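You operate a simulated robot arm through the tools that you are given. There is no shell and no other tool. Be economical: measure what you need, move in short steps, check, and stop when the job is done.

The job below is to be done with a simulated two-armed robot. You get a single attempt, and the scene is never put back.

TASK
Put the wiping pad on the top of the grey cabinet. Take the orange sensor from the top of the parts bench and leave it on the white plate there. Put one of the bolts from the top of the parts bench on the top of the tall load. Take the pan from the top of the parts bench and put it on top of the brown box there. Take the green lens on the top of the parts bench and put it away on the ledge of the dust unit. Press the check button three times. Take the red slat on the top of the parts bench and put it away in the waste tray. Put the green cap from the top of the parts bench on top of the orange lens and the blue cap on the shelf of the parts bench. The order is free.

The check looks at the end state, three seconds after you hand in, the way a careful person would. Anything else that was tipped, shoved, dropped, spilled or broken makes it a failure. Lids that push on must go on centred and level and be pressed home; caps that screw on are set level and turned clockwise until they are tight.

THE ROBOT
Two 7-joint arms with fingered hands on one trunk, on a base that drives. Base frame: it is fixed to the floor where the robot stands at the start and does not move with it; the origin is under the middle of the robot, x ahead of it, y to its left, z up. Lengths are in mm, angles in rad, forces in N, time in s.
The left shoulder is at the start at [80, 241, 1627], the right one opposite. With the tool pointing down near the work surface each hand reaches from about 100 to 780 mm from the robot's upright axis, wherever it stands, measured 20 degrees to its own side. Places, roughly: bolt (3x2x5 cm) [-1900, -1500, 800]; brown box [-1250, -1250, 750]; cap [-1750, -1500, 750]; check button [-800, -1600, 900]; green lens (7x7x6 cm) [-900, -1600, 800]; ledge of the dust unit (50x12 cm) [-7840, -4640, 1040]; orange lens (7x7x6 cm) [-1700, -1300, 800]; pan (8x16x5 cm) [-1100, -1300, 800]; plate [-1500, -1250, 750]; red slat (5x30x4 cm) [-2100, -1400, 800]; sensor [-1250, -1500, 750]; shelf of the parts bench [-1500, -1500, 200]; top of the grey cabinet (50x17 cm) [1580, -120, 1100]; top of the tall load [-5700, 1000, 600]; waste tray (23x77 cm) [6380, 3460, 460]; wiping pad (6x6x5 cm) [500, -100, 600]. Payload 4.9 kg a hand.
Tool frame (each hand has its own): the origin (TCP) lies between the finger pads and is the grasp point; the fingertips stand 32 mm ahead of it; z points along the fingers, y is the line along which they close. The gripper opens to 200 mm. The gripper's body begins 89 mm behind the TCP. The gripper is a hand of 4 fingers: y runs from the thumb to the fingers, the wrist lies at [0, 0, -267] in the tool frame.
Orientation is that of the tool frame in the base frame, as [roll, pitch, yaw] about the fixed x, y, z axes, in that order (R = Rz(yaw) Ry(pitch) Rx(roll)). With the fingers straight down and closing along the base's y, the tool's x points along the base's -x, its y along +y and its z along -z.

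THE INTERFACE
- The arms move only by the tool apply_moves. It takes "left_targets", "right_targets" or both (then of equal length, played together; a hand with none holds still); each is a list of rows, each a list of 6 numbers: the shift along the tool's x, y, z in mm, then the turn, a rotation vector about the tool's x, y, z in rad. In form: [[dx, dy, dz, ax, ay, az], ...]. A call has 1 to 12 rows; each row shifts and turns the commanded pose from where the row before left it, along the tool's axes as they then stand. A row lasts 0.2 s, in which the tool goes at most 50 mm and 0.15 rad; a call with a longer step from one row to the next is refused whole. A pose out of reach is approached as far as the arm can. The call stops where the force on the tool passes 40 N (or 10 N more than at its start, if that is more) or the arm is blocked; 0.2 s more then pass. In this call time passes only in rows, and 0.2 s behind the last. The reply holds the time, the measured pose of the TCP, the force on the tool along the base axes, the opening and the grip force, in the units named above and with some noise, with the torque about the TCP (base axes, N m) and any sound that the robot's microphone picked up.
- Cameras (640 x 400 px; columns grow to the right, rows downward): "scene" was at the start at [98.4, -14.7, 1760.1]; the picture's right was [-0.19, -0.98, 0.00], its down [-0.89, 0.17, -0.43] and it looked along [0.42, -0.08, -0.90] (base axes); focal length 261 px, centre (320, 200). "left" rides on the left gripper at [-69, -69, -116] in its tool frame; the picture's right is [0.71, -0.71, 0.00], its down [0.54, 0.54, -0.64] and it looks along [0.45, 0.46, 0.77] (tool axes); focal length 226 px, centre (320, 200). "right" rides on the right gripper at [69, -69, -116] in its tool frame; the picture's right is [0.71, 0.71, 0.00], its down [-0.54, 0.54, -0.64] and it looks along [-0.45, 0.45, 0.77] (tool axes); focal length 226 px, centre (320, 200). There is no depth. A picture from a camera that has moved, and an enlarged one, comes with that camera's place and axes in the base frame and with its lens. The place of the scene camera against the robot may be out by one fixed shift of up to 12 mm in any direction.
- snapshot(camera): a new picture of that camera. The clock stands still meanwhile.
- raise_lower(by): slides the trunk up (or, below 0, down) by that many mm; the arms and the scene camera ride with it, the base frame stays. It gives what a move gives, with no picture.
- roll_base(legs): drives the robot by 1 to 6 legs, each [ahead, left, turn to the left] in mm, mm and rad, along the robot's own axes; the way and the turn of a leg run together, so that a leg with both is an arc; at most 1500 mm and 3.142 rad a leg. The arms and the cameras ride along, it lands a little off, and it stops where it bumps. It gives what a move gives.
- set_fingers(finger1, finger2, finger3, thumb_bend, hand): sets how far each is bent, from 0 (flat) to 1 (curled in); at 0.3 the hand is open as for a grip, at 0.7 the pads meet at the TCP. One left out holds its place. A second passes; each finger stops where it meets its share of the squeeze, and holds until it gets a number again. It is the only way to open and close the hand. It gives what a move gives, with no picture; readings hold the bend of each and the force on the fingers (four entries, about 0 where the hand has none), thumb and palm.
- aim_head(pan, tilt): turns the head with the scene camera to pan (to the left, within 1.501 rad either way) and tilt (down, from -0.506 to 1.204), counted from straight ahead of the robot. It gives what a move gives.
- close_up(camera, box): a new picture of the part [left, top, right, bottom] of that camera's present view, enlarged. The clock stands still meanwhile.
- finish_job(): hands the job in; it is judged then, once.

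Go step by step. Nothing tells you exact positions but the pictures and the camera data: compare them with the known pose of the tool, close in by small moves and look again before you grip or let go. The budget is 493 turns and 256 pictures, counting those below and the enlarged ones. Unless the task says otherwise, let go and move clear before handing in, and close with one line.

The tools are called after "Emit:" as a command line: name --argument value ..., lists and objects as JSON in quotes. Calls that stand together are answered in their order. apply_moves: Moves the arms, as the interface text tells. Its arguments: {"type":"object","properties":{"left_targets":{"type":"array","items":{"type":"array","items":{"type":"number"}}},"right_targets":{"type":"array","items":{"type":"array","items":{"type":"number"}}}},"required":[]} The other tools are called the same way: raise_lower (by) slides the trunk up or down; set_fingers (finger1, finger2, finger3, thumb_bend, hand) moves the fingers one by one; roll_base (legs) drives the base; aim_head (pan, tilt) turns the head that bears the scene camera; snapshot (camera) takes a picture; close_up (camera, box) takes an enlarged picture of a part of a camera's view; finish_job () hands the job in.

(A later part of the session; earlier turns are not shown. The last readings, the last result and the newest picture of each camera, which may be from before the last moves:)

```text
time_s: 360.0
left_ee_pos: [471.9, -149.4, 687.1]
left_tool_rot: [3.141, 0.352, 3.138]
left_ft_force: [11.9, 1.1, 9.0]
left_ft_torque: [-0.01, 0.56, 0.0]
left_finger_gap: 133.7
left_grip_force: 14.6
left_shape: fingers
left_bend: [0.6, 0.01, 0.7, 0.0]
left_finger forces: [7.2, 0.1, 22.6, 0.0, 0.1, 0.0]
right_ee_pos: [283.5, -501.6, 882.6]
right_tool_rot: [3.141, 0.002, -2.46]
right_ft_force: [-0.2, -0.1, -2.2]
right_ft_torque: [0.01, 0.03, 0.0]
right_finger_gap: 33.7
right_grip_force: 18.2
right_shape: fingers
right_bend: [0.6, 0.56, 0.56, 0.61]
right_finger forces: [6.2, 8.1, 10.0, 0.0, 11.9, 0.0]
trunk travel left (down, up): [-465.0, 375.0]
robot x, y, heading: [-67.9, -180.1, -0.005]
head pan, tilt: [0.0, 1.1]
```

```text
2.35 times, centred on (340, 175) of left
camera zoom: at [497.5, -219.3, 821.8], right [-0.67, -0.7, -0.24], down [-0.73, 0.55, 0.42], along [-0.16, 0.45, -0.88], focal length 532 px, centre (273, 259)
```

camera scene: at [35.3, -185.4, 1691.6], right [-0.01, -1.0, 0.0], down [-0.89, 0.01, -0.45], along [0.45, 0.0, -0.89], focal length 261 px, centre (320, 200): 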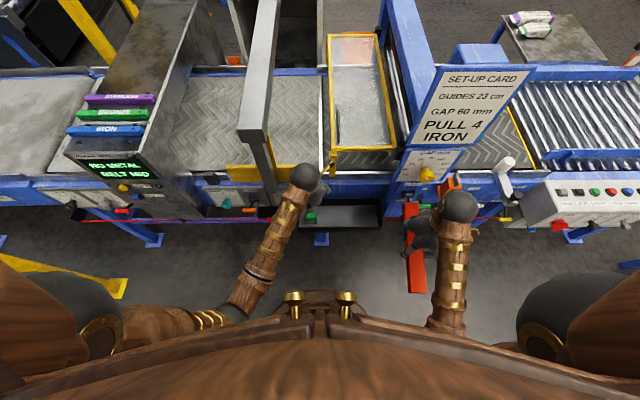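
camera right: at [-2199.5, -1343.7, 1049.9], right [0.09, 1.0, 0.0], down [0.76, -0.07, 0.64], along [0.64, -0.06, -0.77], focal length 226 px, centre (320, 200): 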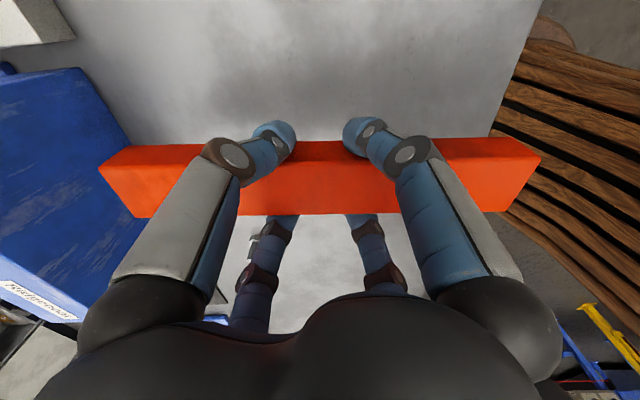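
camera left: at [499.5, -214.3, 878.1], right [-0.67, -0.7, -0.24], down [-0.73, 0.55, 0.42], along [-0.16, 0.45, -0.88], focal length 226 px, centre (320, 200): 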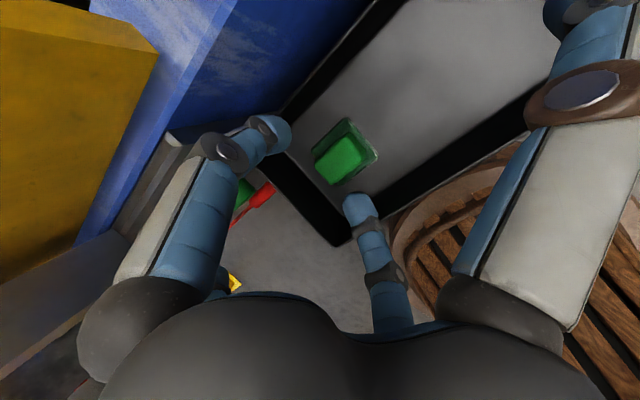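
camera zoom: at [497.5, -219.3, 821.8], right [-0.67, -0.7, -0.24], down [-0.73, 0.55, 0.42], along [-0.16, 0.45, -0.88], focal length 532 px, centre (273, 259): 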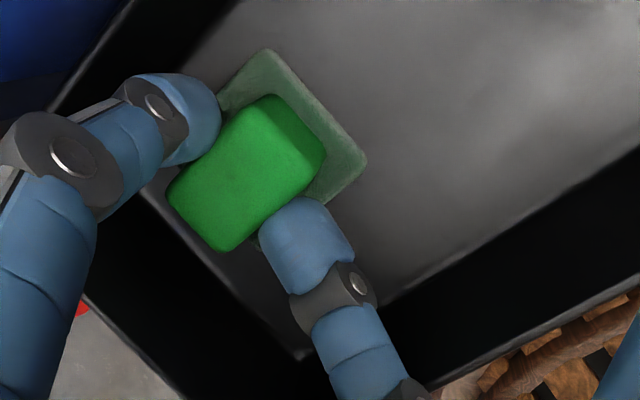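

Emit:
apply_moves --left_targets '[[-6, 0, 1.5, 0, 0, 0]]'

Emit:
set_fingers --hand "left" --finger1 0.72 --finger3 0.72

Emit:
apply_moves --left_targets '[[-1.7, 0, -4.7, 0, 0, 0], [-3.5, 0, -9.4, 0, 0, 0]]'

Emit:
close_up --camera "left" --box '[250, 90, 430, 260]'

```text
time_s: 360.4
left_ee_pos: [477.3, -149.4, 687.8]
left_tool_rot: [3.141, 0.349, 3.136]
left_ft_force: [0.2, -0.2, 7.1]
left_ft_torque: [0.02, 0.32, -0.01]
left_finger_gap: 133.1
left_grip_force: 8.7
left_shape: fingers
left_bend: [0.61, 0.01, 0.69, 0.0]
left_finger forces: [5.8, 0.0, 11.3, 0.0, 0.0, 0.1]
right_ee_pos: [282.3, -500.4, 883.2]
right_tool_rot: [-3.139, 0.004, -2.461]
right_ft_force: [0.2, -0.4, -2.5]
right_ft_torque: [-0.01, 0.01, -0.04]
right_finger_gap: 33.4
right_grip_force: 18.4
right_shape: fingers
right_bend: [0.6, 0.56, 0.56, 0.61]
right_finger forces: [6.2, 8.1, 10.1, 0.0, 11.8, 0.1]
trunk travel left (down, up): [-465.0, 375.0]
robot x, y, heading: [-64.2, -182.9, -0.009]
head pan, tilt: [0.0, 1.1]
```

```text
time_s: 361.4
left_ee_pos: [479.3, -149.4, 689.3]
left_tool_rot: [3.141, 0.35, 3.137]
left_ft_force: [-0.6, 0.0, 0.9]
left_ft_torque: [0.02, 0.08, -0.01]
left_finger_gap: 132.7
left_grip_force: 8.2
left_shape: fingers
left_bend: [0.62, 0.01, 0.68, 0.0]
left_finger forces: [7.4, 0.0, 8.8, 0.0, 0.1, 0.1]
right_ee_pos: [283.3, -502.6, 883.5]
right_tool_rot: [-3.141, 0.004, -2.46]
right_ft_force: [-0.7, -0.7, -1.7]
right_ft_torque: [0.0, 0.01, -0.02]
right_finger_gap: 33.5
right_grip_force: 17.9
right_shape: fingers
right_bend: [0.6, 0.56, 0.56, 0.61]
right_finger forces: [6.3, 8.0, 10.0, 0.0, 11.7, 0.0]
trunk travel left (down, up): [-465.0, 375.0]
robot x, y, heading: [-64.4, -176.8, -0.011]
head pan, tilt: [0.0, 1.1]
```

```text
time_s: 362.0
left_ee_pos: [478.0, -150.9, 704.3]
left_tool_rot: [-3.141, 0.351, 3.137]
left_ft_force: [0.3, -0.7, 0.6]
left_ft_torque: [-0.01, -0.01, 0.0]
left_finger_gap: 132.0
left_grip_force: 6.6
left_shape: fingers
left_bend: [0.62, 0.01, 0.67, 0.0]
left_finger forces: [6.6, 0.0, 6.7, 0.0, 0.0, 0.0]
right_ee_pos: [281.5, -501.1, 884.2]
right_tool_rot: [-3.14, 0.004, -2.461]
right_ft_force: [-0.3, 0.0, -1.9]
right_ft_torque: [0.02, 0.01, 0.0]
right_finger_gap: 33.5
right_grip_force: 18.2
right_shape: fingers
right_bend: [0.6, 0.56, 0.56, 0.61]
right_finger forces: [6.2, 8.1, 10.0, 0.0, 11.8, 0.0]
trunk travel left (down, up): [-465.0, 375.0]
robot x, y, heading: [-64.4, -181.9, -0.006]
head pan, tilt: [0.0, 1.1]
```

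```text
2.35 times, centred on (340, 175) of left
camera zoom: at [503.0, -220.0, 838.2], right [-0.67, -0.7, -0.24], down [-0.73, 0.55, 0.42], along [-0.16, 0.46, -0.88], focal length 532 px, centre (273, 259)
```

zoom: 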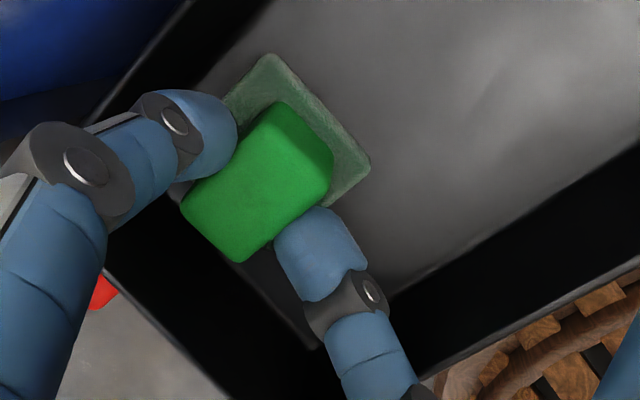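

Emit:
apply_moves --left_targets '[[-10, 0, -28, 0, 0, 0], [-10, 0, -28, 0, 0, 0], [-10, 0, -28, 0, 0, 0]]'

Emit:
snapshot --camera "left"

```text
time_s: 362.8
left_ee_pos: [478.0, -148.8, 795.1]
left_tool_rot: [-3.141, 0.352, 3.137]
left_ft_force: [-0.4, -0.6, -0.1]
left_ft_torque: [0.01, 0.0, 0.0]
left_finger_gap: 132.1
left_grip_force: 6.6
left_shape: fingers
left_bend: [0.62, 0.01, 0.67, 0.0]
left_finger forces: [6.7, 0.0, 6.7, 0.1, 0.1, 0.0]
right_ee_pos: [283.6, -502.0, 884.1]
right_tool_rot: [-3.138, 0.006, -2.461]
right_ft_force: [-0.5, -0.9, -1.1]
right_ft_torque: [0.0, 0.0, -0.02]
right_finger_gap: 33.5
right_grip_force: 17.5
right_shape: fingers
right_bend: [0.6, 0.56, 0.56, 0.61]
right_finger forces: [6.2, 8.2, 10.0, 0.0, 11.8, 0.0]
trunk travel left (down, up): [-465.0, 375.0]
robot x, y, heading: [-62.3, -183.0, -0.009]
head pan, tilt: [0.0, 1.1]
```

```text
117 pictures are left
camera left: at [501.9, -219.3, 927.5], right [-0.67, -0.7, -0.24], down [-0.73, 0.55, 0.42], along [-0.16, 0.46, -0.88], focal length 226 px, centre (320, 200)
```

left: 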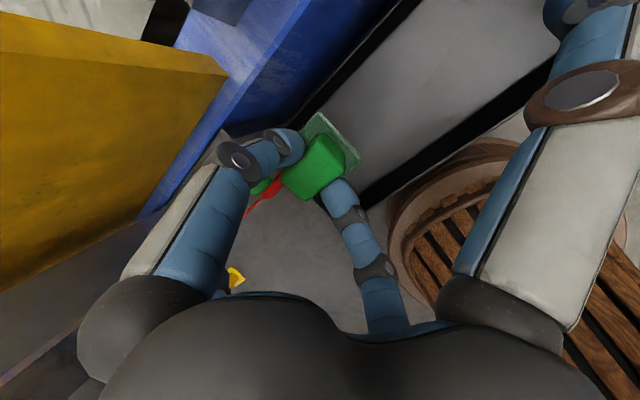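

Pad is held. Raise the trunk and add thumb and finger 2 for stability.

Emit:
raise_lower --by 220

Emit:
set_fingers --hand "left" --finger2 0.66 --thumb_bend 0.66

Emit:
snapshot --camera "left"

```text
time_s: 365.1
left_ee_pos: [477.7, -149.9, 1014.0]
left_tool_rot: [-3.141, 0.353, 3.136]
left_ft_force: [-0.1, -0.4, 0.2]
left_ft_torque: [0.03, -0.04, -0.02]
left_finger_gap: 131.9
left_grip_force: 6.8
left_shape: fingers
left_bend: [0.62, 0.01, 0.67, 0.0]
left_finger forces: [6.6, 0.0, 6.6, 0.0, 0.0, 0.0]
right_ee_pos: [282.8, -502.8, 1103.3]
right_tool_rot: [-3.141, 0.003, -2.46]
right_ft_force: [0.6, 0.5, -2.2]
right_ft_torque: [0.02, 0.03, 0.02]
right_finger_gap: 33.7
right_grip_force: 18.2
right_shape: fingers
right_bend: [0.6, 0.56, 0.56, 0.61]
right_finger forces: [6.2, 8.1, 10.0, 0.0, 11.8, 0.0]
trunk travel left (down, up): [-685.0, 155.0]
robot x, y, heading: [-65.4, -182.9, -0.006]
head pan, tilt: [0.0, 1.1]
```

```text
time_s: 366.1
left_ee_pos: [477.5, -149.5, 1014.1]
left_tool_rot: [3.141, 0.353, 3.135]
left_ft_force: [0.7, 0.4, -0.9]
left_ft_torque: [-0.03, 0.03, -0.01]
left_finger_gap: 26.1
left_grip_force: 12.9
left_shape: fingers
left_bend: [0.62, 0.62, 0.67, 0.63]
left_finger forces: [6.6, 6.5, 6.2, 0.0, 7.0, 0.0]
right_ee_pos: [282.5, -502.0, 1104.0]
right_tool_rot: [-3.139, 0.005, -2.46]
right_ft_force: [0.2, -0.3, -2.3]
right_ft_torque: [0.0, 0.03, -0.02]
right_finger_gap: 33.8
right_grip_force: 17.7
right_shape: fingers
right_bend: [0.6, 0.56, 0.56, 0.61]
right_finger forces: [6.1, 8.1, 10.0, 0.1, 11.7, 0.0]
trunk travel left (down, up): [-685.0, 155.0]
robot x, y, heading: [-64.7, -181.5, -0.009]
head pan, tilt: [0.0, 1.1]
```

```text
116 pictures are left
camera left: at [502.0, -219.4, 1147.2], right [-0.67, -0.7, -0.24], down [-0.73, 0.55, 0.42], along [-0.16, 0.45, -0.88], focal length 226 px, centre (320, 200)
```

left: 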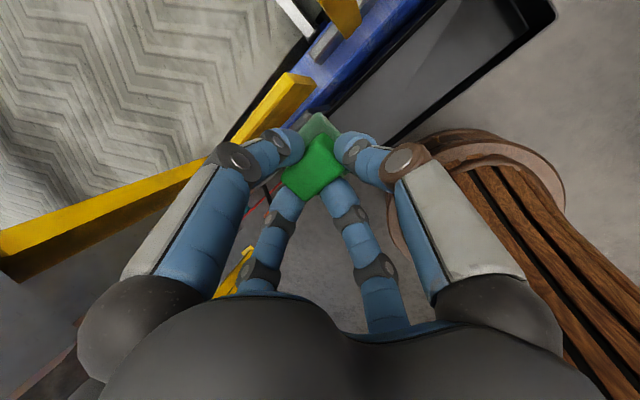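

The pad is held by four fingers. Back off from the line and turn right to go round the line's end.

Emit:
roll_base --legs '[[-420, 0, 0], [0, 0, -1.565]]'

Emit:
aim_head --pan 0.1 --tilt 0.45

Emit:
snapshot --camera "scene"

```text
time_s: 372.5
left_ee_pos: [-456.4, -720.8, 1013.7]
left_tool_rot: [3.141, 0.352, 1.553]
left_ft_force: [-0.7, 0.5, -0.8]
left_ft_torque: [0.03, 0.0, -0.02]
left_finger_gap: 25.6
left_grip_force: 12.8
left_shape: fingers
left_bend: [0.62, 0.62, 0.67, 0.63]
left_finger forces: [6.4, 6.6, 5.2, 0.0, 6.8, 0.1]
right_ee_pos: [-806.0, -522.1, 1102.9]
right_tool_rot: [-3.14, 0.001, 2.238]
right_ft_force: [0.2, -0.5, -2.5]
right_ft_torque: [0.01, -0.02, 0.04]
right_finger_gap: 33.5
right_grip_force: 17.2
right_shape: fingers
right_bend: [0.6, 0.56, 0.56, 0.61]
right_finger forces: [6.0, 7.8, 9.7, 0.0, 11.2, 0.0]
trunk travel left (down, up): [-685.0, 155.0]
robot x, y, heading: [-480.8, -175.2, -1.595]
head pan, tilt: [0.0, 1.1]
```

```text
time_s: 373.5
left_ee_pos: [-457.3, -720.2, 1014.1]
left_tool_rot: [3.141, 0.352, 1.554]
left_ft_force: [0.3, 0.2, 0.3]
left_ft_torque: [0.0, -0.03, -0.02]
left_finger_gap: 25.3
left_grip_force: 12.5
left_shape: fingers
left_bend: [0.62, 0.62, 0.67, 0.63]
left_finger forces: [6.4, 6.6, 5.1, 0.1, 6.8, 0.0]
right_ee_pos: [-805.6, -521.3, 1103.6]
right_tool_rot: [-3.141, 0.004, 2.238]
right_ft_force: [0.0, -0.2, -2.3]
right_ft_torque: [0.01, 0.0, 0.02]
right_finger_gap: 33.5
right_grip_force: 17.4
right_shape: fingers
right_bend: [0.6, 0.56, 0.56, 0.61]
right_finger forces: [6.0, 7.8, 9.7, 0.1, 11.2, 0.0]
trunk travel left (down, up): [-685.0, 155.0]
robot x, y, heading: [-483.1, -175.8, -1.593]
head pan, tilt: [0.099, 0.45]
```

```text
115 pictures are left
camera scene: at [-467.2, -301.4, 1963.7], right [-1.0, -0.08, 0.0], down [-0.03, 0.43, -0.9], along [0.07, -0.9, -0.44], focal length 261 px, centre (320, 200)
```

scene: 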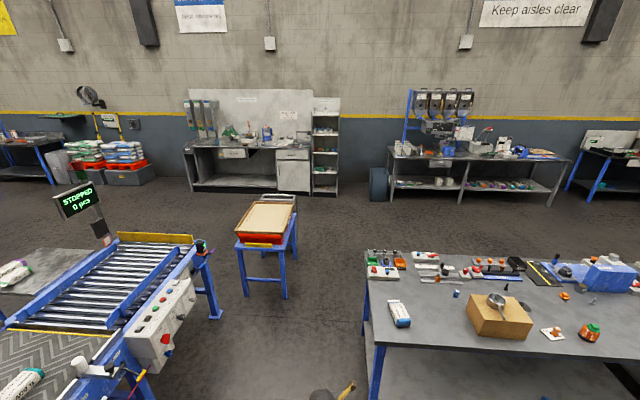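

The gap between bench and side table is narrow but passable; I follow a short path through it.

Emit:
roll_base --legs '[[0, 190, 0.022], [1320, 0, 0]]'

Emit:
aim_head --pan 0 --tilt 0.8

Emit:
snapshot --camera "scene"

```text
time_s: 381.4
left_ee_pos: [-279.8, -2058.8, 1012.8]
left_tool_rot: [-3.141, 0.351, 1.551]
left_ft_force: [0.0, 0.2, -1.0]
left_ft_torque: [0.0, 0.0, 0.01]
left_finger_gap: 25.8
left_grip_force: 11.7
left_shape: fingers
left_bend: [0.62, 0.62, 0.67, 0.63]
left_finger forces: [6.4, 6.6, 5.2, 0.0, 7.0, 0.0]
right_ee_pos: [-629.0, -1859.4, 1104.0]
right_tool_rot: [-3.14, 0.004, 2.238]
right_ft_force: [0.7, -0.6, -2.4]
right_ft_torque: [0.01, 0.01, -0.01]
right_finger_gap: 33.2
right_grip_force: 18.1
right_shape: fingers
right_bend: [0.6, 0.56, 0.56, 0.61]
right_finger forces: [6.1, 7.8, 9.7, 0.0, 11.5, 0.0]
trunk travel left (down, up): [-685.0, 155.0]
robot x, y, heading: [-303.7, -1516.2, -1.597]
head pan, tilt: [0.099, 0.45]
```

```text
time_s: 382.2
left_ee_pos: [-279.6, -2059.9, 1013.8]
left_tool_rot: [-3.14, 0.352, 1.552]
left_ft_force: [0.5, -0.1, -0.9]
left_ft_torque: [0.01, -0.02, -0.02]
left_finger_gap: 26.0
left_grip_force: 12.3
left_shape: fingers
left_bend: [0.62, 0.62, 0.67, 0.63]
left_finger forces: [6.4, 6.6, 5.3, 0.0, 7.0, 0.1]
right_ee_pos: [-628.6, -1860.3, 1104.1]
right_tool_rot: [3.14, 0.001, 2.238]
right_ft_force: [0.5, 1.1, -2.2]
right_ft_torque: [0.02, 0.01, 0.03]
right_finger_gap: 33.4
right_grip_force: 17.4
right_shape: fingers
right_bend: [0.6, 0.56, 0.56, 0.61]
right_finger forces: [6.1, 7.9, 9.7, 0.0, 11.4, 0.0]
trunk travel left (down, up): [-685.0, 155.0]
robot x, y, heading: [-303.3, -1518.4, -1.596]
head pan, tilt: [0.0, 0.799]
```

```text
114 pictures are left
camera scene: at [-298.5, -1630.1, 1933.4], right [-1.0, 0.02, 0.0], down [0.02, 0.72, -0.7], along [-0.02, -0.7, -0.72], focal length 261 px, centre (320, 200)
```

scene: 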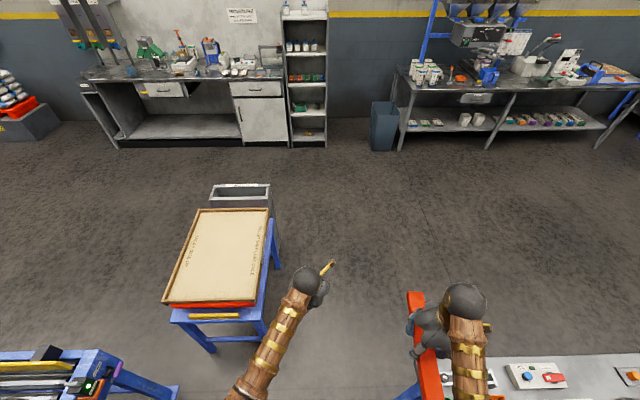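

Emit:
roll_base --legs '[[250, 0, 0.026], [232, -120, 0], [1150, 0, 0]]'

Emit:
aim_head --pan 1.3 --tilt 0.4

Emit:
snapshot --camera "scene"

```text
time_s: 390.9
left_ee_pos: [-362.0, -3668.9, 1014.0]
left_tool_rot: [3.141, 0.353, 1.597]
left_ft_force: [-0.7, -1.0, -0.3]
left_ft_torque: [0.02, 0.0, 0.02]
left_finger_gap: 25.9
left_grip_force: 12.5
left_shape: fingers
left_bend: [0.62, 0.62, 0.67, 0.63]
left_finger forces: [6.5, 6.6, 5.2, 0.1, 7.0, 0.0]
right_ee_pos: [-719.1, -3486.0, 1102.8]
right_tool_rot: [-3.14, 0.003, 2.284]
right_ft_force: [0.0, 0.4, -2.2]
right_ft_torque: [-0.01, 0.03, 0.02]
right_finger_gap: 33.2
right_grip_force: 17.6
right_shape: fingers
right_bend: [0.6, 0.56, 0.56, 0.61]
right_finger forces: [6.2, 7.7, 9.8, 0.1, 11.5, 0.1]
trunk travel left (down, up): [-685.0, 155.0]
robot x, y, heading: [-410.8, -3126.3, -1.552]
head pan, tilt: [0.0, 0.799]
```

```text
time_s: 392.4
left_ee_pos: [-362.9, -3671.1, 1013.3]
left_tool_rot: [3.141, 0.352, 1.597]
left_ft_force: [-0.1, 0.8, -0.2]
left_ft_torque: [0.02, -0.01, -0.01]
left_finger_gap: 25.7
left_grip_force: 12.7
left_shape: fingers
left_bend: [0.62, 0.62, 0.67, 0.63]
left_finger forces: [6.5, 6.6, 5.2, 0.0, 7.0, 0.0]
right_ee_pos: [-718.8, -3486.9, 1103.5]
right_tool_rot: [-3.141, 0.001, 2.282]
right_ft_force: [-0.5, 0.4, -2.1]
right_ft_torque: [-0.01, -0.01, -0.01]
right_finger_gap: 33.2
right_grip_force: 17.8
right_shape: fingers
right_bend: [0.6, 0.56, 0.56, 0.61]
right_finger forces: [6.1, 7.8, 9.9, 0.0, 11.6, 0.0]
trunk travel left (down, up): [-685.0, 155.0]
robot x, y, heading: [-408.1, -3125.9, -1.548]
head pan, tilt: [1.3, 0.4]
```

```text
113 pictures are left
camera scene: at [-312.0, -3184.1, 1968.4], right [-0.25, -0.97, 0.0], down [-0.38, 0.1, -0.92], along [0.89, -0.23, -0.39], focal length 261 px, centre (320, 200)
```

scene: 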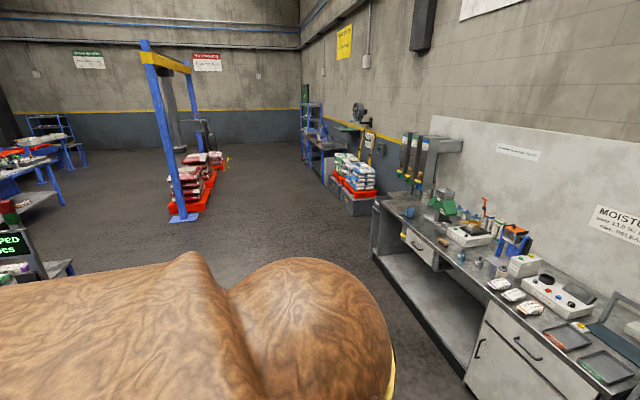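

Turn to face east and drive along the south aisle.

Emit:
roll_base --legs '[[0, 0, 1.55], [1450, 0, 0], [1400, 0, 0]]'

Emit:
aim_head --pan 0.8 --tilt 0.4

Emit:
snapshot --camera "scene"

Emit:
aim_head --pan 1.5 --tilt 0.4

Emit:
snapshot --camera "scene"

```text
time_s: 398.3
left_ee_pos: [295.6, -3095.7, 1013.7]
left_tool_rot: [-3.137, 0.351, -3.137]
left_ft_force: [1.2, 1.6, -1.2]
left_ft_torque: [-0.04, 0.01, -0.04]
left_finger_gap: 25.8
left_grip_force: 12.0
left_shape: fingers
left_bend: [0.63, 0.62, 0.68, 0.63]
left_finger forces: [6.4, 6.7, 4.7, 0.0, 7.0, 0.0]
right_ee_pos: [106.7, -3450.2, 1103.2]
right_tool_rot: [-3.14, 0.001, -2.449]
right_ft_force: [0.2, 1.0, -3.0]
right_ft_torque: [-0.03, 0.05, -0.02]
right_finger_gap: 32.9
right_grip_force: 17.4
right_shape: fingers
right_bend: [0.6, 0.56, 0.57, 0.61]
right_finger forces: [6.1, 7.8, 9.6, 0.1, 11.2, 0.0]
trunk travel left (down, up): [-685.0, 155.0]
robot x, y, heading: [-246.4, -3132.6, 0.008]
head pan, tilt: [1.3, 0.4]
stopped in leg 2: the robot was blocked; the commanded pose is now the measured one
```

```text
time_s: 399.2
left_ee_pos: [296.9, -3099.6, 1013.1]
left_tool_rot: [-3.141, 0.352, -3.137]
left_ft_force: [-0.5, 0.2, -0.3]
left_ft_torque: [0.02, 0.0, 0.0]
left_finger_gap: 25.7
left_grip_force: 12.7
left_shape: fingers
left_bend: [0.63, 0.62, 0.68, 0.63]
left_finger forces: [6.4, 6.6, 4.8, 0.0, 7.0, 0.0]
right_ee_pos: [105.4, -3454.2, 1103.2]
right_tool_rot: [-3.141, 0.001, -2.452]
right_ft_force: [-0.5, 0.0, -2.7]
right_ft_torque: [0.01, 0.0, 0.0]
right_finger_gap: 33.0
right_grip_force: 17.4
right_shape: fingers
right_bend: [0.6, 0.56, 0.57, 0.61]
right_finger forces: [6.2, 7.9, 9.7, 0.0, 11.1, 0.0]
trunk travel left (down, up): [-685.0, 155.0]
robot x, y, heading: [-246.4, -3137.2, 0.0]
head pan, tilt: [0.799, 0.4]
```

```text
112 pictures are left
camera scene: at [-144.3, -3074.1, 1968.5], right [0.72, -0.7, 0.0], down [-0.27, -0.28, -0.92], along [0.64, 0.66, -0.39], focal length 261 px, centre (320, 200)
```

scene: 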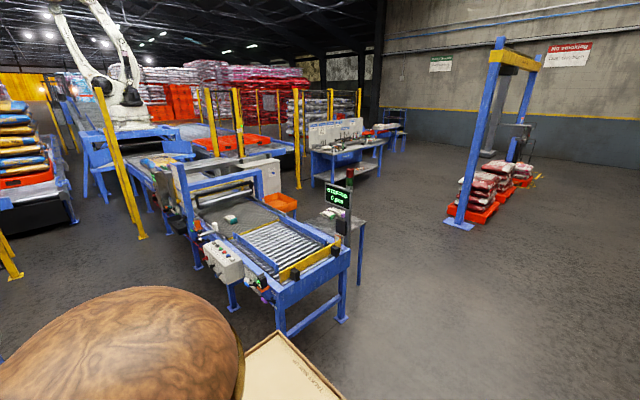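

```text
time_s: 400.3
left_ee_pos: [296.0, -3098.1, 1013.8]
left_tool_rot: [3.14, 0.353, -3.138]
left_ft_force: [0.3, -0.3, -0.5]
left_ft_torque: [-0.02, -0.01, 0.0]
left_finger_gap: 25.6
left_grip_force: 12.4
left_shape: fingers
left_bend: [0.63, 0.62, 0.68, 0.63]
left_finger forces: [6.3, 6.7, 4.7, 0.1, 7.0, 0.0]
right_ee_pos: [104.9, -3452.2, 1103.4]
right_tool_rot: [-3.141, 0.001, -2.449]
right_ft_force: [0.1, -0.1, -1.8]
right_ft_torque: [-0.03, 0.02, -0.02]
right_finger_gap: 32.9
right_grip_force: 17.5
right_shape: fingers
right_bend: [0.6, 0.56, 0.57, 0.61]
right_finger forces: [6.3, 7.8, 9.7, 0.0, 11.1, 0.1]
trunk travel left (down, up): [-685.0, 155.0]
robot x, y, heading: [-248.3, -3134.2, 0.003]
head pan, tilt: [1.499, 0.4]
```

```text
111 pictures are left
camera scene: at [-201.7, -3047.0, 1968.4], right [1.0, -0.07, 0.0], down [-0.03, -0.39, -0.92], along [0.06, 0.92, -0.39], focal length 261 px, centre (320, 200)
```

scene: 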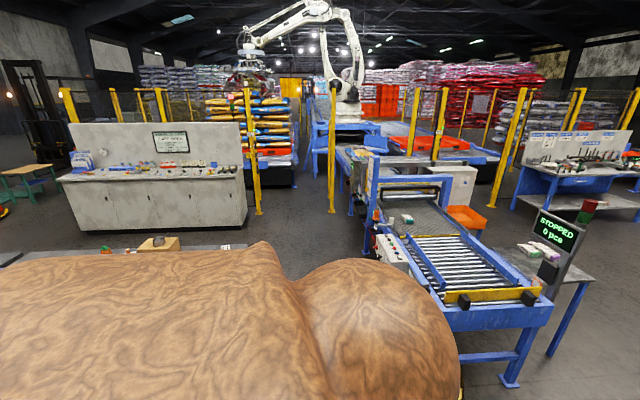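

The base was blocked, probably by the bin beside the tray table. Back off slightly and look.

Emit:
roll_base --legs '[[-100, 0, 0]]'

Emit:
aim_head --pan 0.35 --tilt 0.9

Emit:
snapshot --camera "scene"

```text
time_s: 401.4
left_ee_pos: [201.5, -3099.6, 1011.2]
left_tool_rot: [3.14, 0.35, -3.137]
left_ft_force: [0.5, 0.0, -0.3]
left_ft_torque: [-0.01, 0.07, 0.04]
left_finger_gap: 25.7
left_grip_force: 12.8
left_shape: fingers
left_bend: [0.63, 0.62, 0.68, 0.63]
left_finger forces: [6.4, 6.6, 4.7, 0.0, 7.0, 0.0]
right_ee_pos: [10.5, -3453.3, 1101.7]
right_tool_rot: [3.14, -0.001, -2.451]
right_ft_force: [0.8, 0.0, -2.5]
right_ft_torque: [0.01, 0.03, 0.01]
right_finger_gap: 33.2
right_grip_force: 17.2
right_shape: fingers
right_bend: [0.6, 0.56, 0.57, 0.61]
right_finger forces: [6.2, 7.8, 9.8, 0.0, 11.3, 0.0]
trunk travel left (down, up): [-685.0, 155.0]
robot x, y, heading: [-343.3, -3136.6, 0.001]
head pan, tilt: [1.499, 0.4]
```

```text
time_s: 402.8
left_ee_pos: [198.7, -3098.8, 1013.3]
left_tool_rot: [3.14, 0.352, -3.134]
left_ft_force: [0.0, 0.0, -1.5]
left_ft_torque: [0.0, 0.05, -0.02]
left_finger_gap: 25.7
left_grip_force: 12.8
left_shape: fingers
left_bend: [0.63, 0.62, 0.68, 0.63]
left_finger forces: [6.5, 6.8, 4.6, 0.1, 6.9, 0.0]
right_ee_pos: [6.5, -3452.5, 1103.6]
right_tool_rot: [-3.141, 0.005, -2.451]
right_ft_force: [0.4, 0.2, -1.9]
right_ft_torque: [0.02, 0.01, 0.03]
right_finger_gap: 33.0
right_grip_force: 17.8
right_shape: fingers
right_bend: [0.6, 0.56, 0.57, 0.61]
right_finger forces: [6.1, 7.8, 9.8, 0.0, 11.3, 0.0]
trunk travel left (down, up): [-685.0, 155.0]
robot x, y, heading: [-344.6, -3139.7, 0.002]
head pan, tilt: [0.351, 0.901]
```

```text
110 pictures are left
camera scene: at [-236.9, -3113.3, 1925.5], right [0.35, -0.94, 0.0], down [-0.73, -0.27, -0.62], along [0.58, 0.22, -0.78], focal length 261 px, centre (320, 200)
```

scene: 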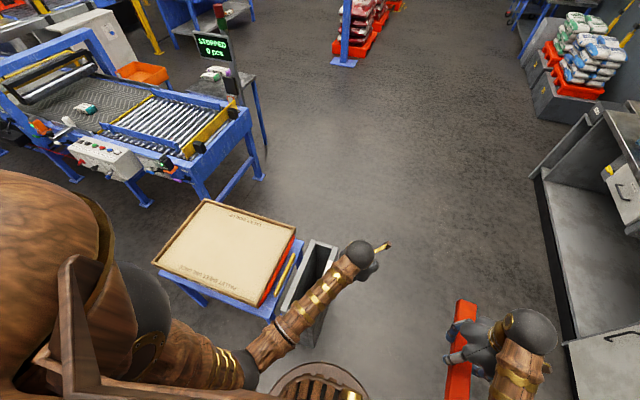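

Emit:
roll_base --legs '[[0, -325, 0], [1400, 0, 0], [1200, 0, 0]]'

Emit:
aim_head --pan 1.2 --tilt 0.4

Emit:
snapshot --camera "scene"

```text
time_s: 417.3
left_ee_pos: [2808.0, -3406.2, 1014.4]
left_tool_rot: [-3.141, 0.354, -3.126]
left_ft_force: [-0.7, 0.0, 0.1]
left_ft_torque: [0.01, -0.01, 0.02]
left_finger_gap: 25.6
left_grip_force: 12.0
left_shape: fingers
left_bend: [0.63, 0.62, 0.68, 0.63]
left_finger forces: [6.4, 6.8, 4.7, 0.0, 7.0, 0.0]
right_ee_pos: [2621.6, -3762.8, 1103.4]
right_tool_rot: [-3.141, 0.004, -2.439]
right_ft_force: [-0.8, 0.9, -2.1]
right_ft_torque: [0.02, -0.01, 0.01]
right_finger_gap: 33.1
right_grip_force: 17.4
right_shape: fingers
right_bend: [0.6, 0.56, 0.57, 0.61]
right_finger forces: [6.2, 7.8, 9.7, 0.1, 11.3, 0.1]
trunk travel left (down, up): [-685.0, 155.0]
robot x, y, heading: [2267.7, -3450.2, 0.013]
head pan, tilt: [0.351, 0.901]
```

```text
time_s: 418.4
left_ee_pos: [2809.9, -3406.8, 1014.2]
left_tool_rot: [3.141, 0.352, -3.122]
left_ft_force: [0.4, -0.3, -0.6]
left_ft_torque: [0.0, 0.02, 0.0]
left_finger_gap: 25.6
left_grip_force: 12.2
left_shape: fingers
left_bend: [0.63, 0.62, 0.68, 0.63]
left_finger forces: [6.3, 6.6, 4.7, 0.0, 7.0, 0.0]
right_ee_pos: [2623.0, -3763.2, 1103.9]
right_tool_rot: [3.141, 0.003, -2.439]
right_ft_force: [-0.7, -0.4, -1.3]
right_ft_torque: [-0.01, 0.0, 0.04]
right_finger_gap: 32.8
right_grip_force: 17.7
right_shape: fingers
right_bend: [0.6, 0.56, 0.57, 0.61]
right_finger forces: [6.2, 7.8, 9.7, 0.0, 11.3, 0.0]
trunk travel left (down, up): [-685.0, 155.0]
robot x, y, heading: [2266.2, -3450.7, 0.013]
head pan, tilt: [1.201, 0.4]
```

```text
109 pictures are left
camera scene: at [2336.6, -3367.2, 1968.4], right [0.94, -0.35, 0.0], down [-0.14, -0.36, -0.92], along [0.32, 0.86, -0.39], focal length 261 px, centre (320, 200)
```

scene: 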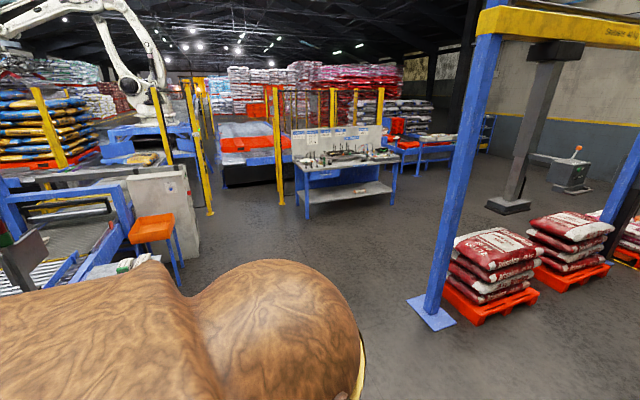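

I see the cabinet from the east side with open floor. Drive north and then face west toward it.

Emit:
roll_base --legs '[[0, 0, 1.558], [1400, 0, 0], [0, -150, 0], [1200, 0, 0]]'

Emit:
aim_head --pan 0.7 --tilt 0.6

Emit:
snapshot --camera "scene"

```text
time_s: 435.8
left_ee_pos: [2429.1, -308.8, 1013.5]
left_tool_rot: [-3.142, 0.352, -1.572]
left_ft_force: [-0.2, 0.4, -0.6]
left_ft_torque: [-0.01, 0.03, 0.02]
left_finger_gap: 25.5
left_grip_force: 12.5
left_shape: fingers
left_bend: [0.63, 0.62, 0.68, 0.63]
left_finger forces: [6.3, 6.7, 4.1, 0.1, 7.0, 0.1]
right_ee_pos: [2780.7, -504.5, 1104.4]
right_tool_rot: [-3.14, 0.004, -0.887]
right_ft_force: [0.1, -0.1, -1.5]
right_ft_torque: [0.01, 0.01, 0.03]
right_finger_gap: 32.7
right_grip_force: 16.6
right_shape: fingers
right_bend: [0.6, 0.56, 0.57, 0.61]
right_finger forces: [6.0, 7.6, 9.6, 0.0, 11.2, 0.0]
trunk travel left (down, up): [-685.0, 155.0]
robot x, y, heading: [2461.0, -856.6, 1.566]
head pan, tilt: [1.201, 0.4]
```

```text
time_s: 436.7
left_ee_pos: [2428.6, -309.0, 1012.2]
left_tool_rot: [3.141, 0.353, -1.571]
left_ft_force: [0.7, 0.4, 0.4]
left_ft_torque: [-0.04, 0.01, 0.04]
left_finger_gap: 25.3
left_grip_force: 12.1
left_shape: fingers
left_bend: [0.63, 0.62, 0.68, 0.63]
left_finger forces: [6.3, 6.7, 4.2, 0.0, 7.0, 0.1]
right_ee_pos: [2780.1, -503.4, 1104.2]
right_tool_rot: [-3.141, 0.003, -0.886]
right_ft_force: [-0.2, -0.4, -2.0]
right_ft_torque: [-0.02, -0.02, -0.04]
right_finger_gap: 32.6
right_grip_force: 17.6
right_shape: fingers
right_bend: [0.6, 0.56, 0.57, 0.61]
right_finger forces: [6.0, 7.6, 9.6, 0.0, 11.2, 0.1]
trunk travel left (down, up): [-685.0, 155.0]
robot x, y, heading: [2461.0, -855.4, 1.565]
head pan, tilt: [0.7, 0.6]
```

```text
108 pictures are left
camera scene: at [2413.3, -757.6, 1950.2], right [0.77, 0.64, 0.0], down [0.36, -0.43, -0.83], along [-0.53, 0.63, -0.56], focal length 261 px, centre (320, 200)
```

scene: 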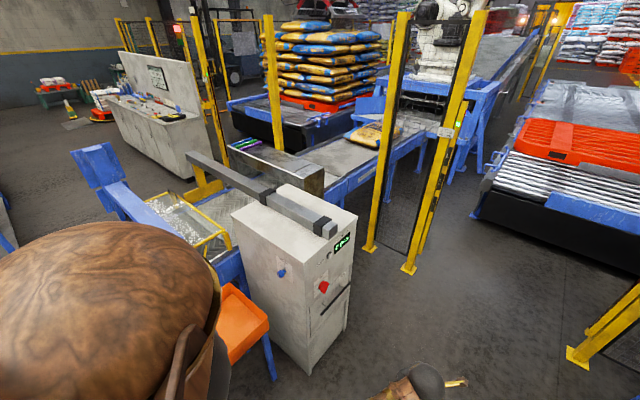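

Cabinet top's free strip runs along the south side of the beam. Raise the trunk, turn to face west and align.

Emit:
raise_lower --by 155

Emit:
roll_base --legs '[[0, 0, 1.577], [0, -750, 0]]'

Emit:
aim_head --pan 0 --tilt 0.9

Emit:
snapshot --camera "scene"

```text
time_s: 438.5
left_ee_pos: [2427.0, -309.2, 1169.1]
left_tool_rot: [-3.142, 0.353, -1.573]
left_ft_force: [1.0, 0.4, -0.2]
left_ft_torque: [0.0, 0.0, -0.02]
left_finger_gap: 25.6
left_grip_force: 12.0
left_shape: fingers
left_bend: [0.63, 0.62, 0.68, 0.63]
left_finger forces: [6.4, 6.8, 4.2, 0.1, 7.0, 0.2]
right_ee_pos: [2780.8, -503.3, 1258.3]
right_tool_rot: [-3.141, 0.002, -0.887]
right_ft_force: [-0.1, -0.3, -2.2]
right_ft_torque: [-0.02, -0.06, -0.02]
right_finger_gap: 32.6
right_grip_force: 17.2
right_shape: fingers
right_bend: [0.6, 0.56, 0.57, 0.61]
right_finger forces: [6.1, 7.7, 9.6, 0.0, 11.1, 0.0]
trunk travel left (down, up): [-840.0, 0.0]
robot x, y, heading: [2459.8, -853.6, 1.569]
head pan, tilt: [0.7, 0.6]
```

```text
time_s: 446.4
left_ee_pos: [1906.6, -177.2, 1168.6]
left_tool_rot: [-3.14, 0.353, 0.027]
left_ft_force: [-0.5, -0.2, -1.2]
left_ft_torque: [0.02, 0.0, -0.02]
left_finger_gap: 25.4
left_grip_force: 12.0
left_shape: fingers
left_bend: [0.63, 0.62, 0.68, 0.63]
left_finger forces: [6.3, 6.7, 3.9, 0.1, 6.9, 0.1]
right_ee_pos: [2090.3, 180.4, 1257.8]
right_tool_rot: [-3.141, 0.001, 0.711]
right_ft_force: [-0.3, 0.4, -2.6]
right_ft_torque: [0.04, -0.02, -0.02]
right_finger_gap: 32.6
right_grip_force: 16.7
right_shape: fingers
right_bend: [0.61, 0.56, 0.57, 0.61]
right_finger forces: [6.0, 7.6, 9.4, 0.0, 11.0, 0.0]
trunk travel left (down, up): [-840.0, 0.0]
robot x, y, heading: [2447.3, -124.5, -3.12]
head pan, tilt: [0.7, 0.6]
```

```text
time_s: 447.4
left_ee_pos: [1906.4, -175.8, 1168.4]
left_tool_rot: [3.14, 0.352, 0.024]
left_ft_force: [0.1, 0.4, -0.2]
left_ft_torque: [-0.02, -0.01, 0.0]
left_finger_gap: 25.2
left_grip_force: 11.8
left_shape: fingers
left_bend: [0.63, 0.62, 0.68, 0.63]
left_finger forces: [6.3, 6.6, 3.9, 0.0, 7.0, 0.0]
right_ee_pos: [2091.1, 182.2, 1258.4]
right_tool_rot: [-3.142, 0.002, 0.711]
right_ft_force: [0.3, -0.6, -1.5]
right_ft_torque: [0.01, -0.03, 0.0]
right_finger_gap: 32.5
right_grip_force: 17.5
right_shape: fingers
right_bend: [0.61, 0.56, 0.57, 0.61]
right_finger forces: [6.0, 7.7, 9.3, 0.1, 11.1, 0.1]
trunk travel left (down, up): [-840.0, 0.0]
robot x, y, heading: [2446.9, -127.1, -3.116]
head pan, tilt: [0.0, 0.901]
```

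```text
107 pictures are left
camera scene: at [2350.9, -132.2, 2080.3], right [-0.02, 1.0, 0.0], down [0.78, 0.02, -0.62], along [-0.62, -0.01, -0.78], focal length 261 px, centre (320, 200)
```

scene: 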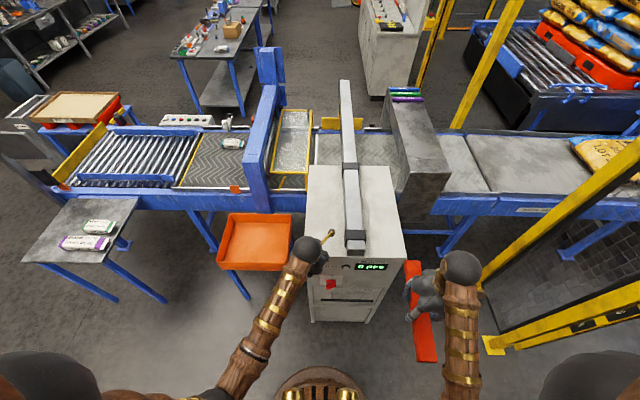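

Emit:
apply_moves --left_targets '[[-12, 0, -33, 0, 0, 0], [-12, 0, -33, 0, 0, 0]]'

Emit:
roll_base --legs '[[0, -52, -0.026], [150, 0, 0]]'

Emit:
snapshot --camera "left"

Emit:
snapshot --camera "scene"

```text
time_s: 448.0
left_ee_pos: [1906.9, -177.5, 1238.8]
left_tool_rot: [-3.141, 0.352, 0.027]
left_ft_force: [-0.5, -0.3, -0.1]
left_ft_torque: [-0.04, 0.01, -0.01]
left_finger_gap: 25.5
left_grip_force: 12.0
left_shape: fingers
left_bend: [0.63, 0.62, 0.68, 0.63]
left_finger forces: [6.3, 6.7, 3.9, 0.1, 7.0, 0.1]
right_ee_pos: [2091.1, 181.3, 1258.1]
right_tool_rot: [3.141, 0.004, 0.711]
right_ft_force: [0.7, 0.4, -2.1]
right_ft_torque: [-0.01, -0.03, 0.03]
right_finger_gap: 32.6
right_grip_force: 17.4
right_shape: fingers
right_bend: [0.61, 0.56, 0.57, 0.61]
right_finger forces: [6.0, 7.6, 9.5, 0.0, 11.0, 0.0]
trunk travel left (down, up): [-840.0, 0.0]
robot x, y, heading: [2447.6, -129.2, -3.117]
head pan, tilt: [0.0, 0.901]
```

```text
time_s: 449.9
left_ee_pos: [1760.6, -109.3, 1241.2]
left_tool_rot: [3.14, 0.356, -0.003]
left_ft_force: [0.5, 1.2, -1.5]
left_ft_torque: [0.0, 0.01, -0.03]
left_finger_gap: 25.5
left_grip_force: 11.6
left_shape: fingers
left_bend: [0.63, 0.62, 0.68, 0.63]
left_finger forces: [6.3, 6.5, 3.9, 0.0, 7.0, 0.1]
right_ee_pos: [1954.6, 244.0, 1258.9]
right_tool_rot: [-3.14, 0.005, 0.684]
right_ft_force: [0.4, 0.6, -2.7]
right_ft_torque: [0.0, 0.05, -0.01]
right_finger_gap: 32.6
right_grip_force: 17.3
right_shape: fingers
right_bend: [0.61, 0.56, 0.57, 0.61]
right_finger forces: [6.0, 7.6, 9.5, 0.0, 11.1, 0.0]
trunk travel left (down, up): [-840.0, 0.0]
robot x, y, heading: [2300.1, -75.6, 3.135]
head pan, tilt: [0.0, 0.901]
```

```text
106 pictures are left
camera left: at [1736.9, -41.6, 1374.9], right [0.66, 0.71, -0.25], down [0.73, -0.54, 0.41], along [0.16, -0.46, -0.88], focal length 226 px, centre (320, 200)
```

left: 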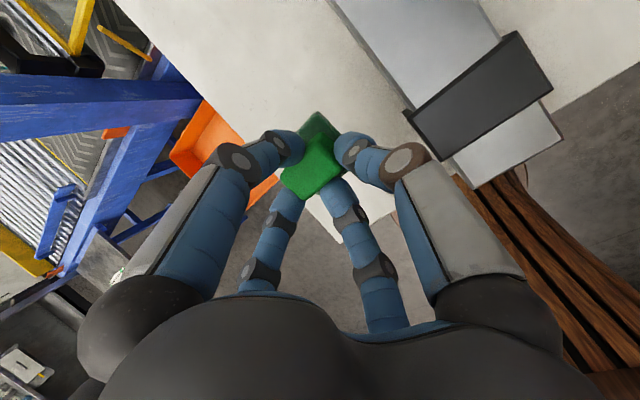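

```text
105 pictures are left
camera scene: at [2209.1, -76.6, 2080.7], right [0.0, 1.0, 0.0], down [0.78, 0.0, -0.62], along [-0.62, 0.0, -0.78], focal length 261 px, centre (320, 200)
```

scene: 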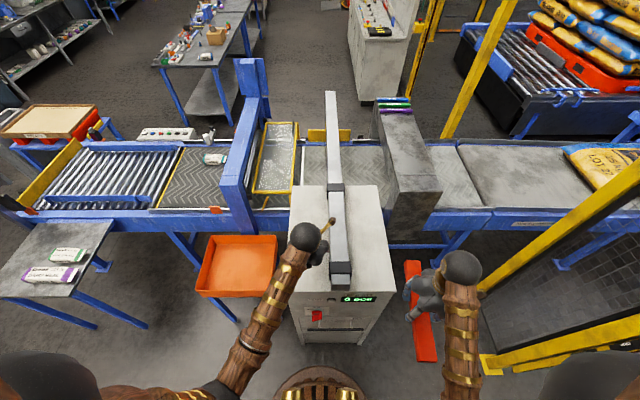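

Strip runs y≈-208 to -31; the pad is over it. Shift slightly and lower.

Emit:
apply_moves --left_targets '[[0, 11, 0, 0, 0, 0], [10, 0, 28, 0, 0, 0], [10, 0, 28, 0, 0, 0]]'

Emit:
snapshot --camera "left"

```text
time_s: 450.7
left_ee_pos: [1757.0, -118.8, 1178.2]
left_tool_rot: [3.141, 0.352, -0.002]
left_ft_force: [-0.4, -0.2, -0.5]
left_ft_torque: [-0.01, -0.01, -0.01]
left_finger_gap: 25.7
left_grip_force: 12.1
left_shape: fingers
left_bend: [0.63, 0.62, 0.68, 0.63]
left_finger forces: [6.3, 6.6, 4.1, 0.1, 7.0, 0.0]
right_ee_pos: [1950.8, 245.5, 1258.8]
right_tool_rot: [3.139, 0.004, 0.685]
right_ft_force: [-0.9, 0.1, -1.9]
right_ft_torque: [-0.02, -0.03, 0.0]
right_finger_gap: 32.7
right_grip_force: 17.2
right_shape: fingers
right_bend: [0.61, 0.56, 0.57, 0.61]
right_finger forces: [6.0, 7.6, 9.5, 0.1, 11.2, 0.0]
trunk travel left (down, up): [-840.0, 0.0]
robot x, y, heading: [2295.8, -74.0, 3.134]
head pan, tilt: [0.0, 0.901]
```

```text
104 pictures are left
camera left: at [1732.4, -51.6, 1312.0], right [0.66, 0.71, -0.24], down [0.73, -0.54, 0.42], along [0.16, -0.46, -0.88], focal length 226 px, centre (320, 200)
```

left: 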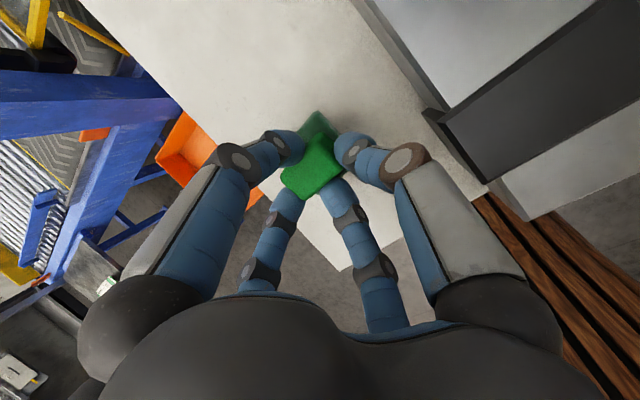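

Emit:
apply_moves --left_targets '[[0, 12, 0, 0, 0, 0], [1.7, 0, 4.7, 0, 0, 0], [1.7, 0, 4.7, 0, 0, 0]]'

Emit:
apply_moves --left_targets '[[1.4, 0, 3.8, 0, 0, 0], [1.4, 0, 3.8, 0, 0, 0]]'

Emit:
apply_moves --left_targets '[[1, 0, 2.8, 0, 0, 0], [1, 0, 2.8, 0, 0, 0]]'

```text
time_s: 451.5
left_ee_pos: [1756.2, -131.4, 1167.8]
left_tool_rot: [-3.14, 0.352, -0.003]
left_ft_force: [-0.1, -0.1, -1.2]
left_ft_torque: [-0.02, 0.0, 0.0]
left_finger_gap: 25.4
left_grip_force: 11.7
left_shape: fingers
left_bend: [0.63, 0.62, 0.68, 0.63]
left_finger forces: [6.3, 6.7, 4.0, 0.0, 7.0, 0.0]
right_ee_pos: [1949.4, 244.1, 1257.1]
right_tool_rot: [3.139, 0.003, 0.684]
right_ft_force: [0.6, 0.7, -1.8]
right_ft_torque: [-0.01, -0.03, 0.01]
right_finger_gap: 32.3
right_grip_force: 17.0
right_shape: fingers
right_bend: [0.61, 0.56, 0.57, 0.61]
right_finger forces: [6.0, 7.6, 9.4, 0.0, 11.1, 0.0]
trunk travel left (down, up): [-840.0, 0.0]
robot x, y, heading: [2297.0, -75.6, 3.14]
head pan, tilt: [0.0, 0.901]
```

```text
time_s: 452.1
left_ee_pos: [1756.6, -132.2, 1162.1]
left_tool_rot: [3.141, 0.353, 0.0]
left_ft_force: [-1.4, -2.7, 10.8]
left_ft_torque: [-0.1, 0.07, 0.03]
left_finger_gap: 25.9
left_grip_force: 15.8
left_shape: fingers
left_bend: [0.62, 0.62, 0.68, 0.63]
left_finger forces: [8.3, 9.4, 4.9, 0.0, 8.0, 0.1]
right_ee_pos: [1951.9, 244.0, 1258.3]
right_tool_rot: [3.141, 0.004, 0.683]
right_ft_force: [0.2, -0.5, -1.9]
right_ft_torque: [-0.01, -0.08, -0.01]
right_finger_gap: 32.3
right_grip_force: 16.8
right_shape: fingers
right_bend: [0.61, 0.56, 0.57, 0.61]
right_finger forces: [6.0, 7.6, 9.5, 0.0, 11.1, 0.1]
trunk travel left (down, up): [-840.0, 0.0]
robot x, y, heading: [2299.5, -72.3, 3.137]
head pan, tilt: [0.0, 0.901]
```

```text
time_s: 452.7
left_ee_pos: [1756.3, -133.5, 1158.6]
left_tool_rot: [3.139, 0.357, 0.0]
left_ft_force: [-3.6, -2.1, 23.3]
left_ft_torque: [-0.1, 0.46, 0.1]
left_finger_gap: 27.6
left_grip_force: 17.1
left_shape: fingers
left_bend: [0.61, 0.62, 0.72, 0.63]
left_finger forces: [9.3, 9.4, 7.5, 0.1, 8.0, 0.1]
right_ee_pos: [1953.5, 243.1, 1258.3]
right_tool_rot: [-3.141, 0.004, 0.683]
right_ft_force: [0.2, 0.2, -2.5]
right_ft_torque: [-0.01, 0.02, 0.0]
right_finger_gap: 32.7
right_grip_force: 17.3
right_shape: fingers
right_bend: [0.61, 0.56, 0.57, 0.61]
right_finger forces: [6.0, 7.6, 9.5, 0.0, 11.1, 0.1]
trunk travel left (down, up): [-840.0, 0.0]
robot x, y, heading: [2300.4, -76.5, 3.138]
head pan, tilt: [0.0, 0.901]
```

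Pad is on the cabinet top. Relieve and release.

Emit:
apply_moves --left_targets '[[-1, 0, -2.8, 0, 0, 0]]'

Emit:
set_fingers --hand "left" --finger1 0.57 --finger2 0.57 --finger3 0.57 --thumb_bend 0.57

Emit:
apply_moves --left_targets '[[-5, 0, -14, 0, 0, 0], [-12, 0, -33, 0, 0, 0], [-12, 0, -33, 0, 0, 0]]'

Emit:
snapshot --camera "left"

```text
time_s: 453.1
left_ee_pos: [1756.5, -132.7, 1159.2]
left_tool_rot: [-3.141, 0.354, 0.0]
left_ft_force: [-5.5, -0.7, 15.8]
left_ft_torque: [-0.06, 0.36, 0.06]
left_finger_gap: 27.6
left_grip_force: 16.1
left_shape: fingers
left_bend: [0.61, 0.62, 0.72, 0.63]
left_finger forces: [9.3, 8.4, 6.7, 0.0, 7.8, 0.0]
right_ee_pos: [1950.5, 242.8, 1257.2]
right_tool_rot: [3.141, 0.003, 0.684]
right_ft_force: [0.6, -0.3, -1.9]
right_ft_torque: [0.03, 0.02, 0.03]
right_finger_gap: 32.5
right_grip_force: 17.3
right_shape: fingers
right_bend: [0.61, 0.56, 0.57, 0.61]
right_finger forces: [6.0, 7.6, 9.4, 0.1, 11.1, 0.0]
trunk travel left (down, up): [-840.0, 0.0]
robot x, y, heading: [2298.6, -77.8, 3.138]
head pan, tilt: [0.0, 0.901]
```

```text
time_s: 454.1
left_ee_pos: [1755.8, -132.3, 1158.5]
left_tool_rot: [-3.141, 0.353, -0.002]
left_ft_force: [-0.2, -0.6, -0.7]
left_ft_torque: [0.05, -0.03, 0.01]
left_finger_gap: 46.9
left_grip_force: 0.1
left_shape: fingers
left_bend: [0.56, 0.56, 0.56, 0.56]
left_finger forces: [0.1, 0.0, 0.0, 0.0, 0.0, 0.0]
right_ee_pos: [1950.4, 243.7, 1257.4]
right_tool_rot: [-3.14, 0.002, 0.685]
right_ft_force: [0.5, -0.1, -1.7]
right_ft_torque: [0.02, 0.01, -0.01]
right_finger_gap: 32.4
right_grip_force: 17.4
right_shape: fingers
right_bend: [0.61, 0.56, 0.57, 0.61]
right_finger forces: [6.1, 7.6, 9.4, 0.0, 11.1, 0.0]
trunk travel left (down, up): [-840.0, 0.0]
robot x, y, heading: [2300.9, -75.3, 3.137]
head pan, tilt: [0.0, 0.901]
```

```text
time_s: 454.9
left_ee_pos: [1757.3, -132.8, 1243.1]
left_tool_rot: [-3.142, 0.356, -0.002]
left_ft_force: [0.6, -1.2, -0.6]
left_ft_torque: [0.03, 0.01, 0.02]
left_finger_gap: 46.9
left_grip_force: 0.0
left_shape: fingers
left_bend: [0.56, 0.56, 0.56, 0.56]
left_finger forces: [0.0, 0.0, 0.0, 0.0, 0.1, 0.0]
right_ee_pos: [1950.9, 244.5, 1257.9]
right_tool_rot: [-3.141, 0.0, 0.686]
right_ft_force: [0.1, -0.7, -1.9]
right_ft_torque: [0.0, 0.01, 0.02]
right_finger_gap: 32.4
right_grip_force: 17.3
right_shape: fingers
right_bend: [0.61, 0.56, 0.57, 0.61]
right_finger forces: [6.0, 7.6, 9.4, 0.0, 11.0, 0.0]
trunk travel left (down, up): [-840.0, 0.0]
robot x, y, heading: [2296.1, -74.0, 3.137]
head pan, tilt: [0.0, 0.901]
```

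```text
103 pictures are left
camera left: at [1733.2, -65.1, 1376.7], right [0.67, 0.71, -0.24], down [0.73, -0.54, 0.42], along [0.16, -0.45, -0.88], focal length 226 px, centre (320, 200)
```

left: 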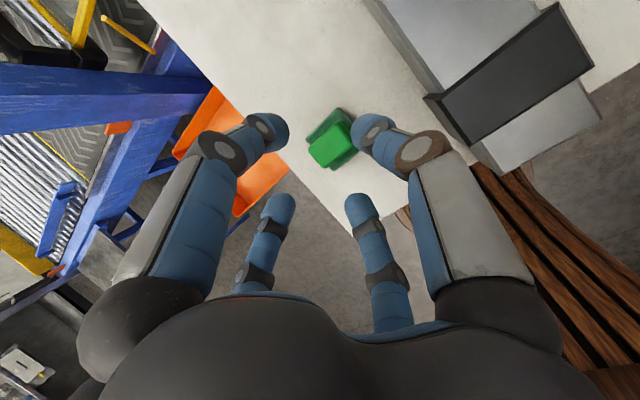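

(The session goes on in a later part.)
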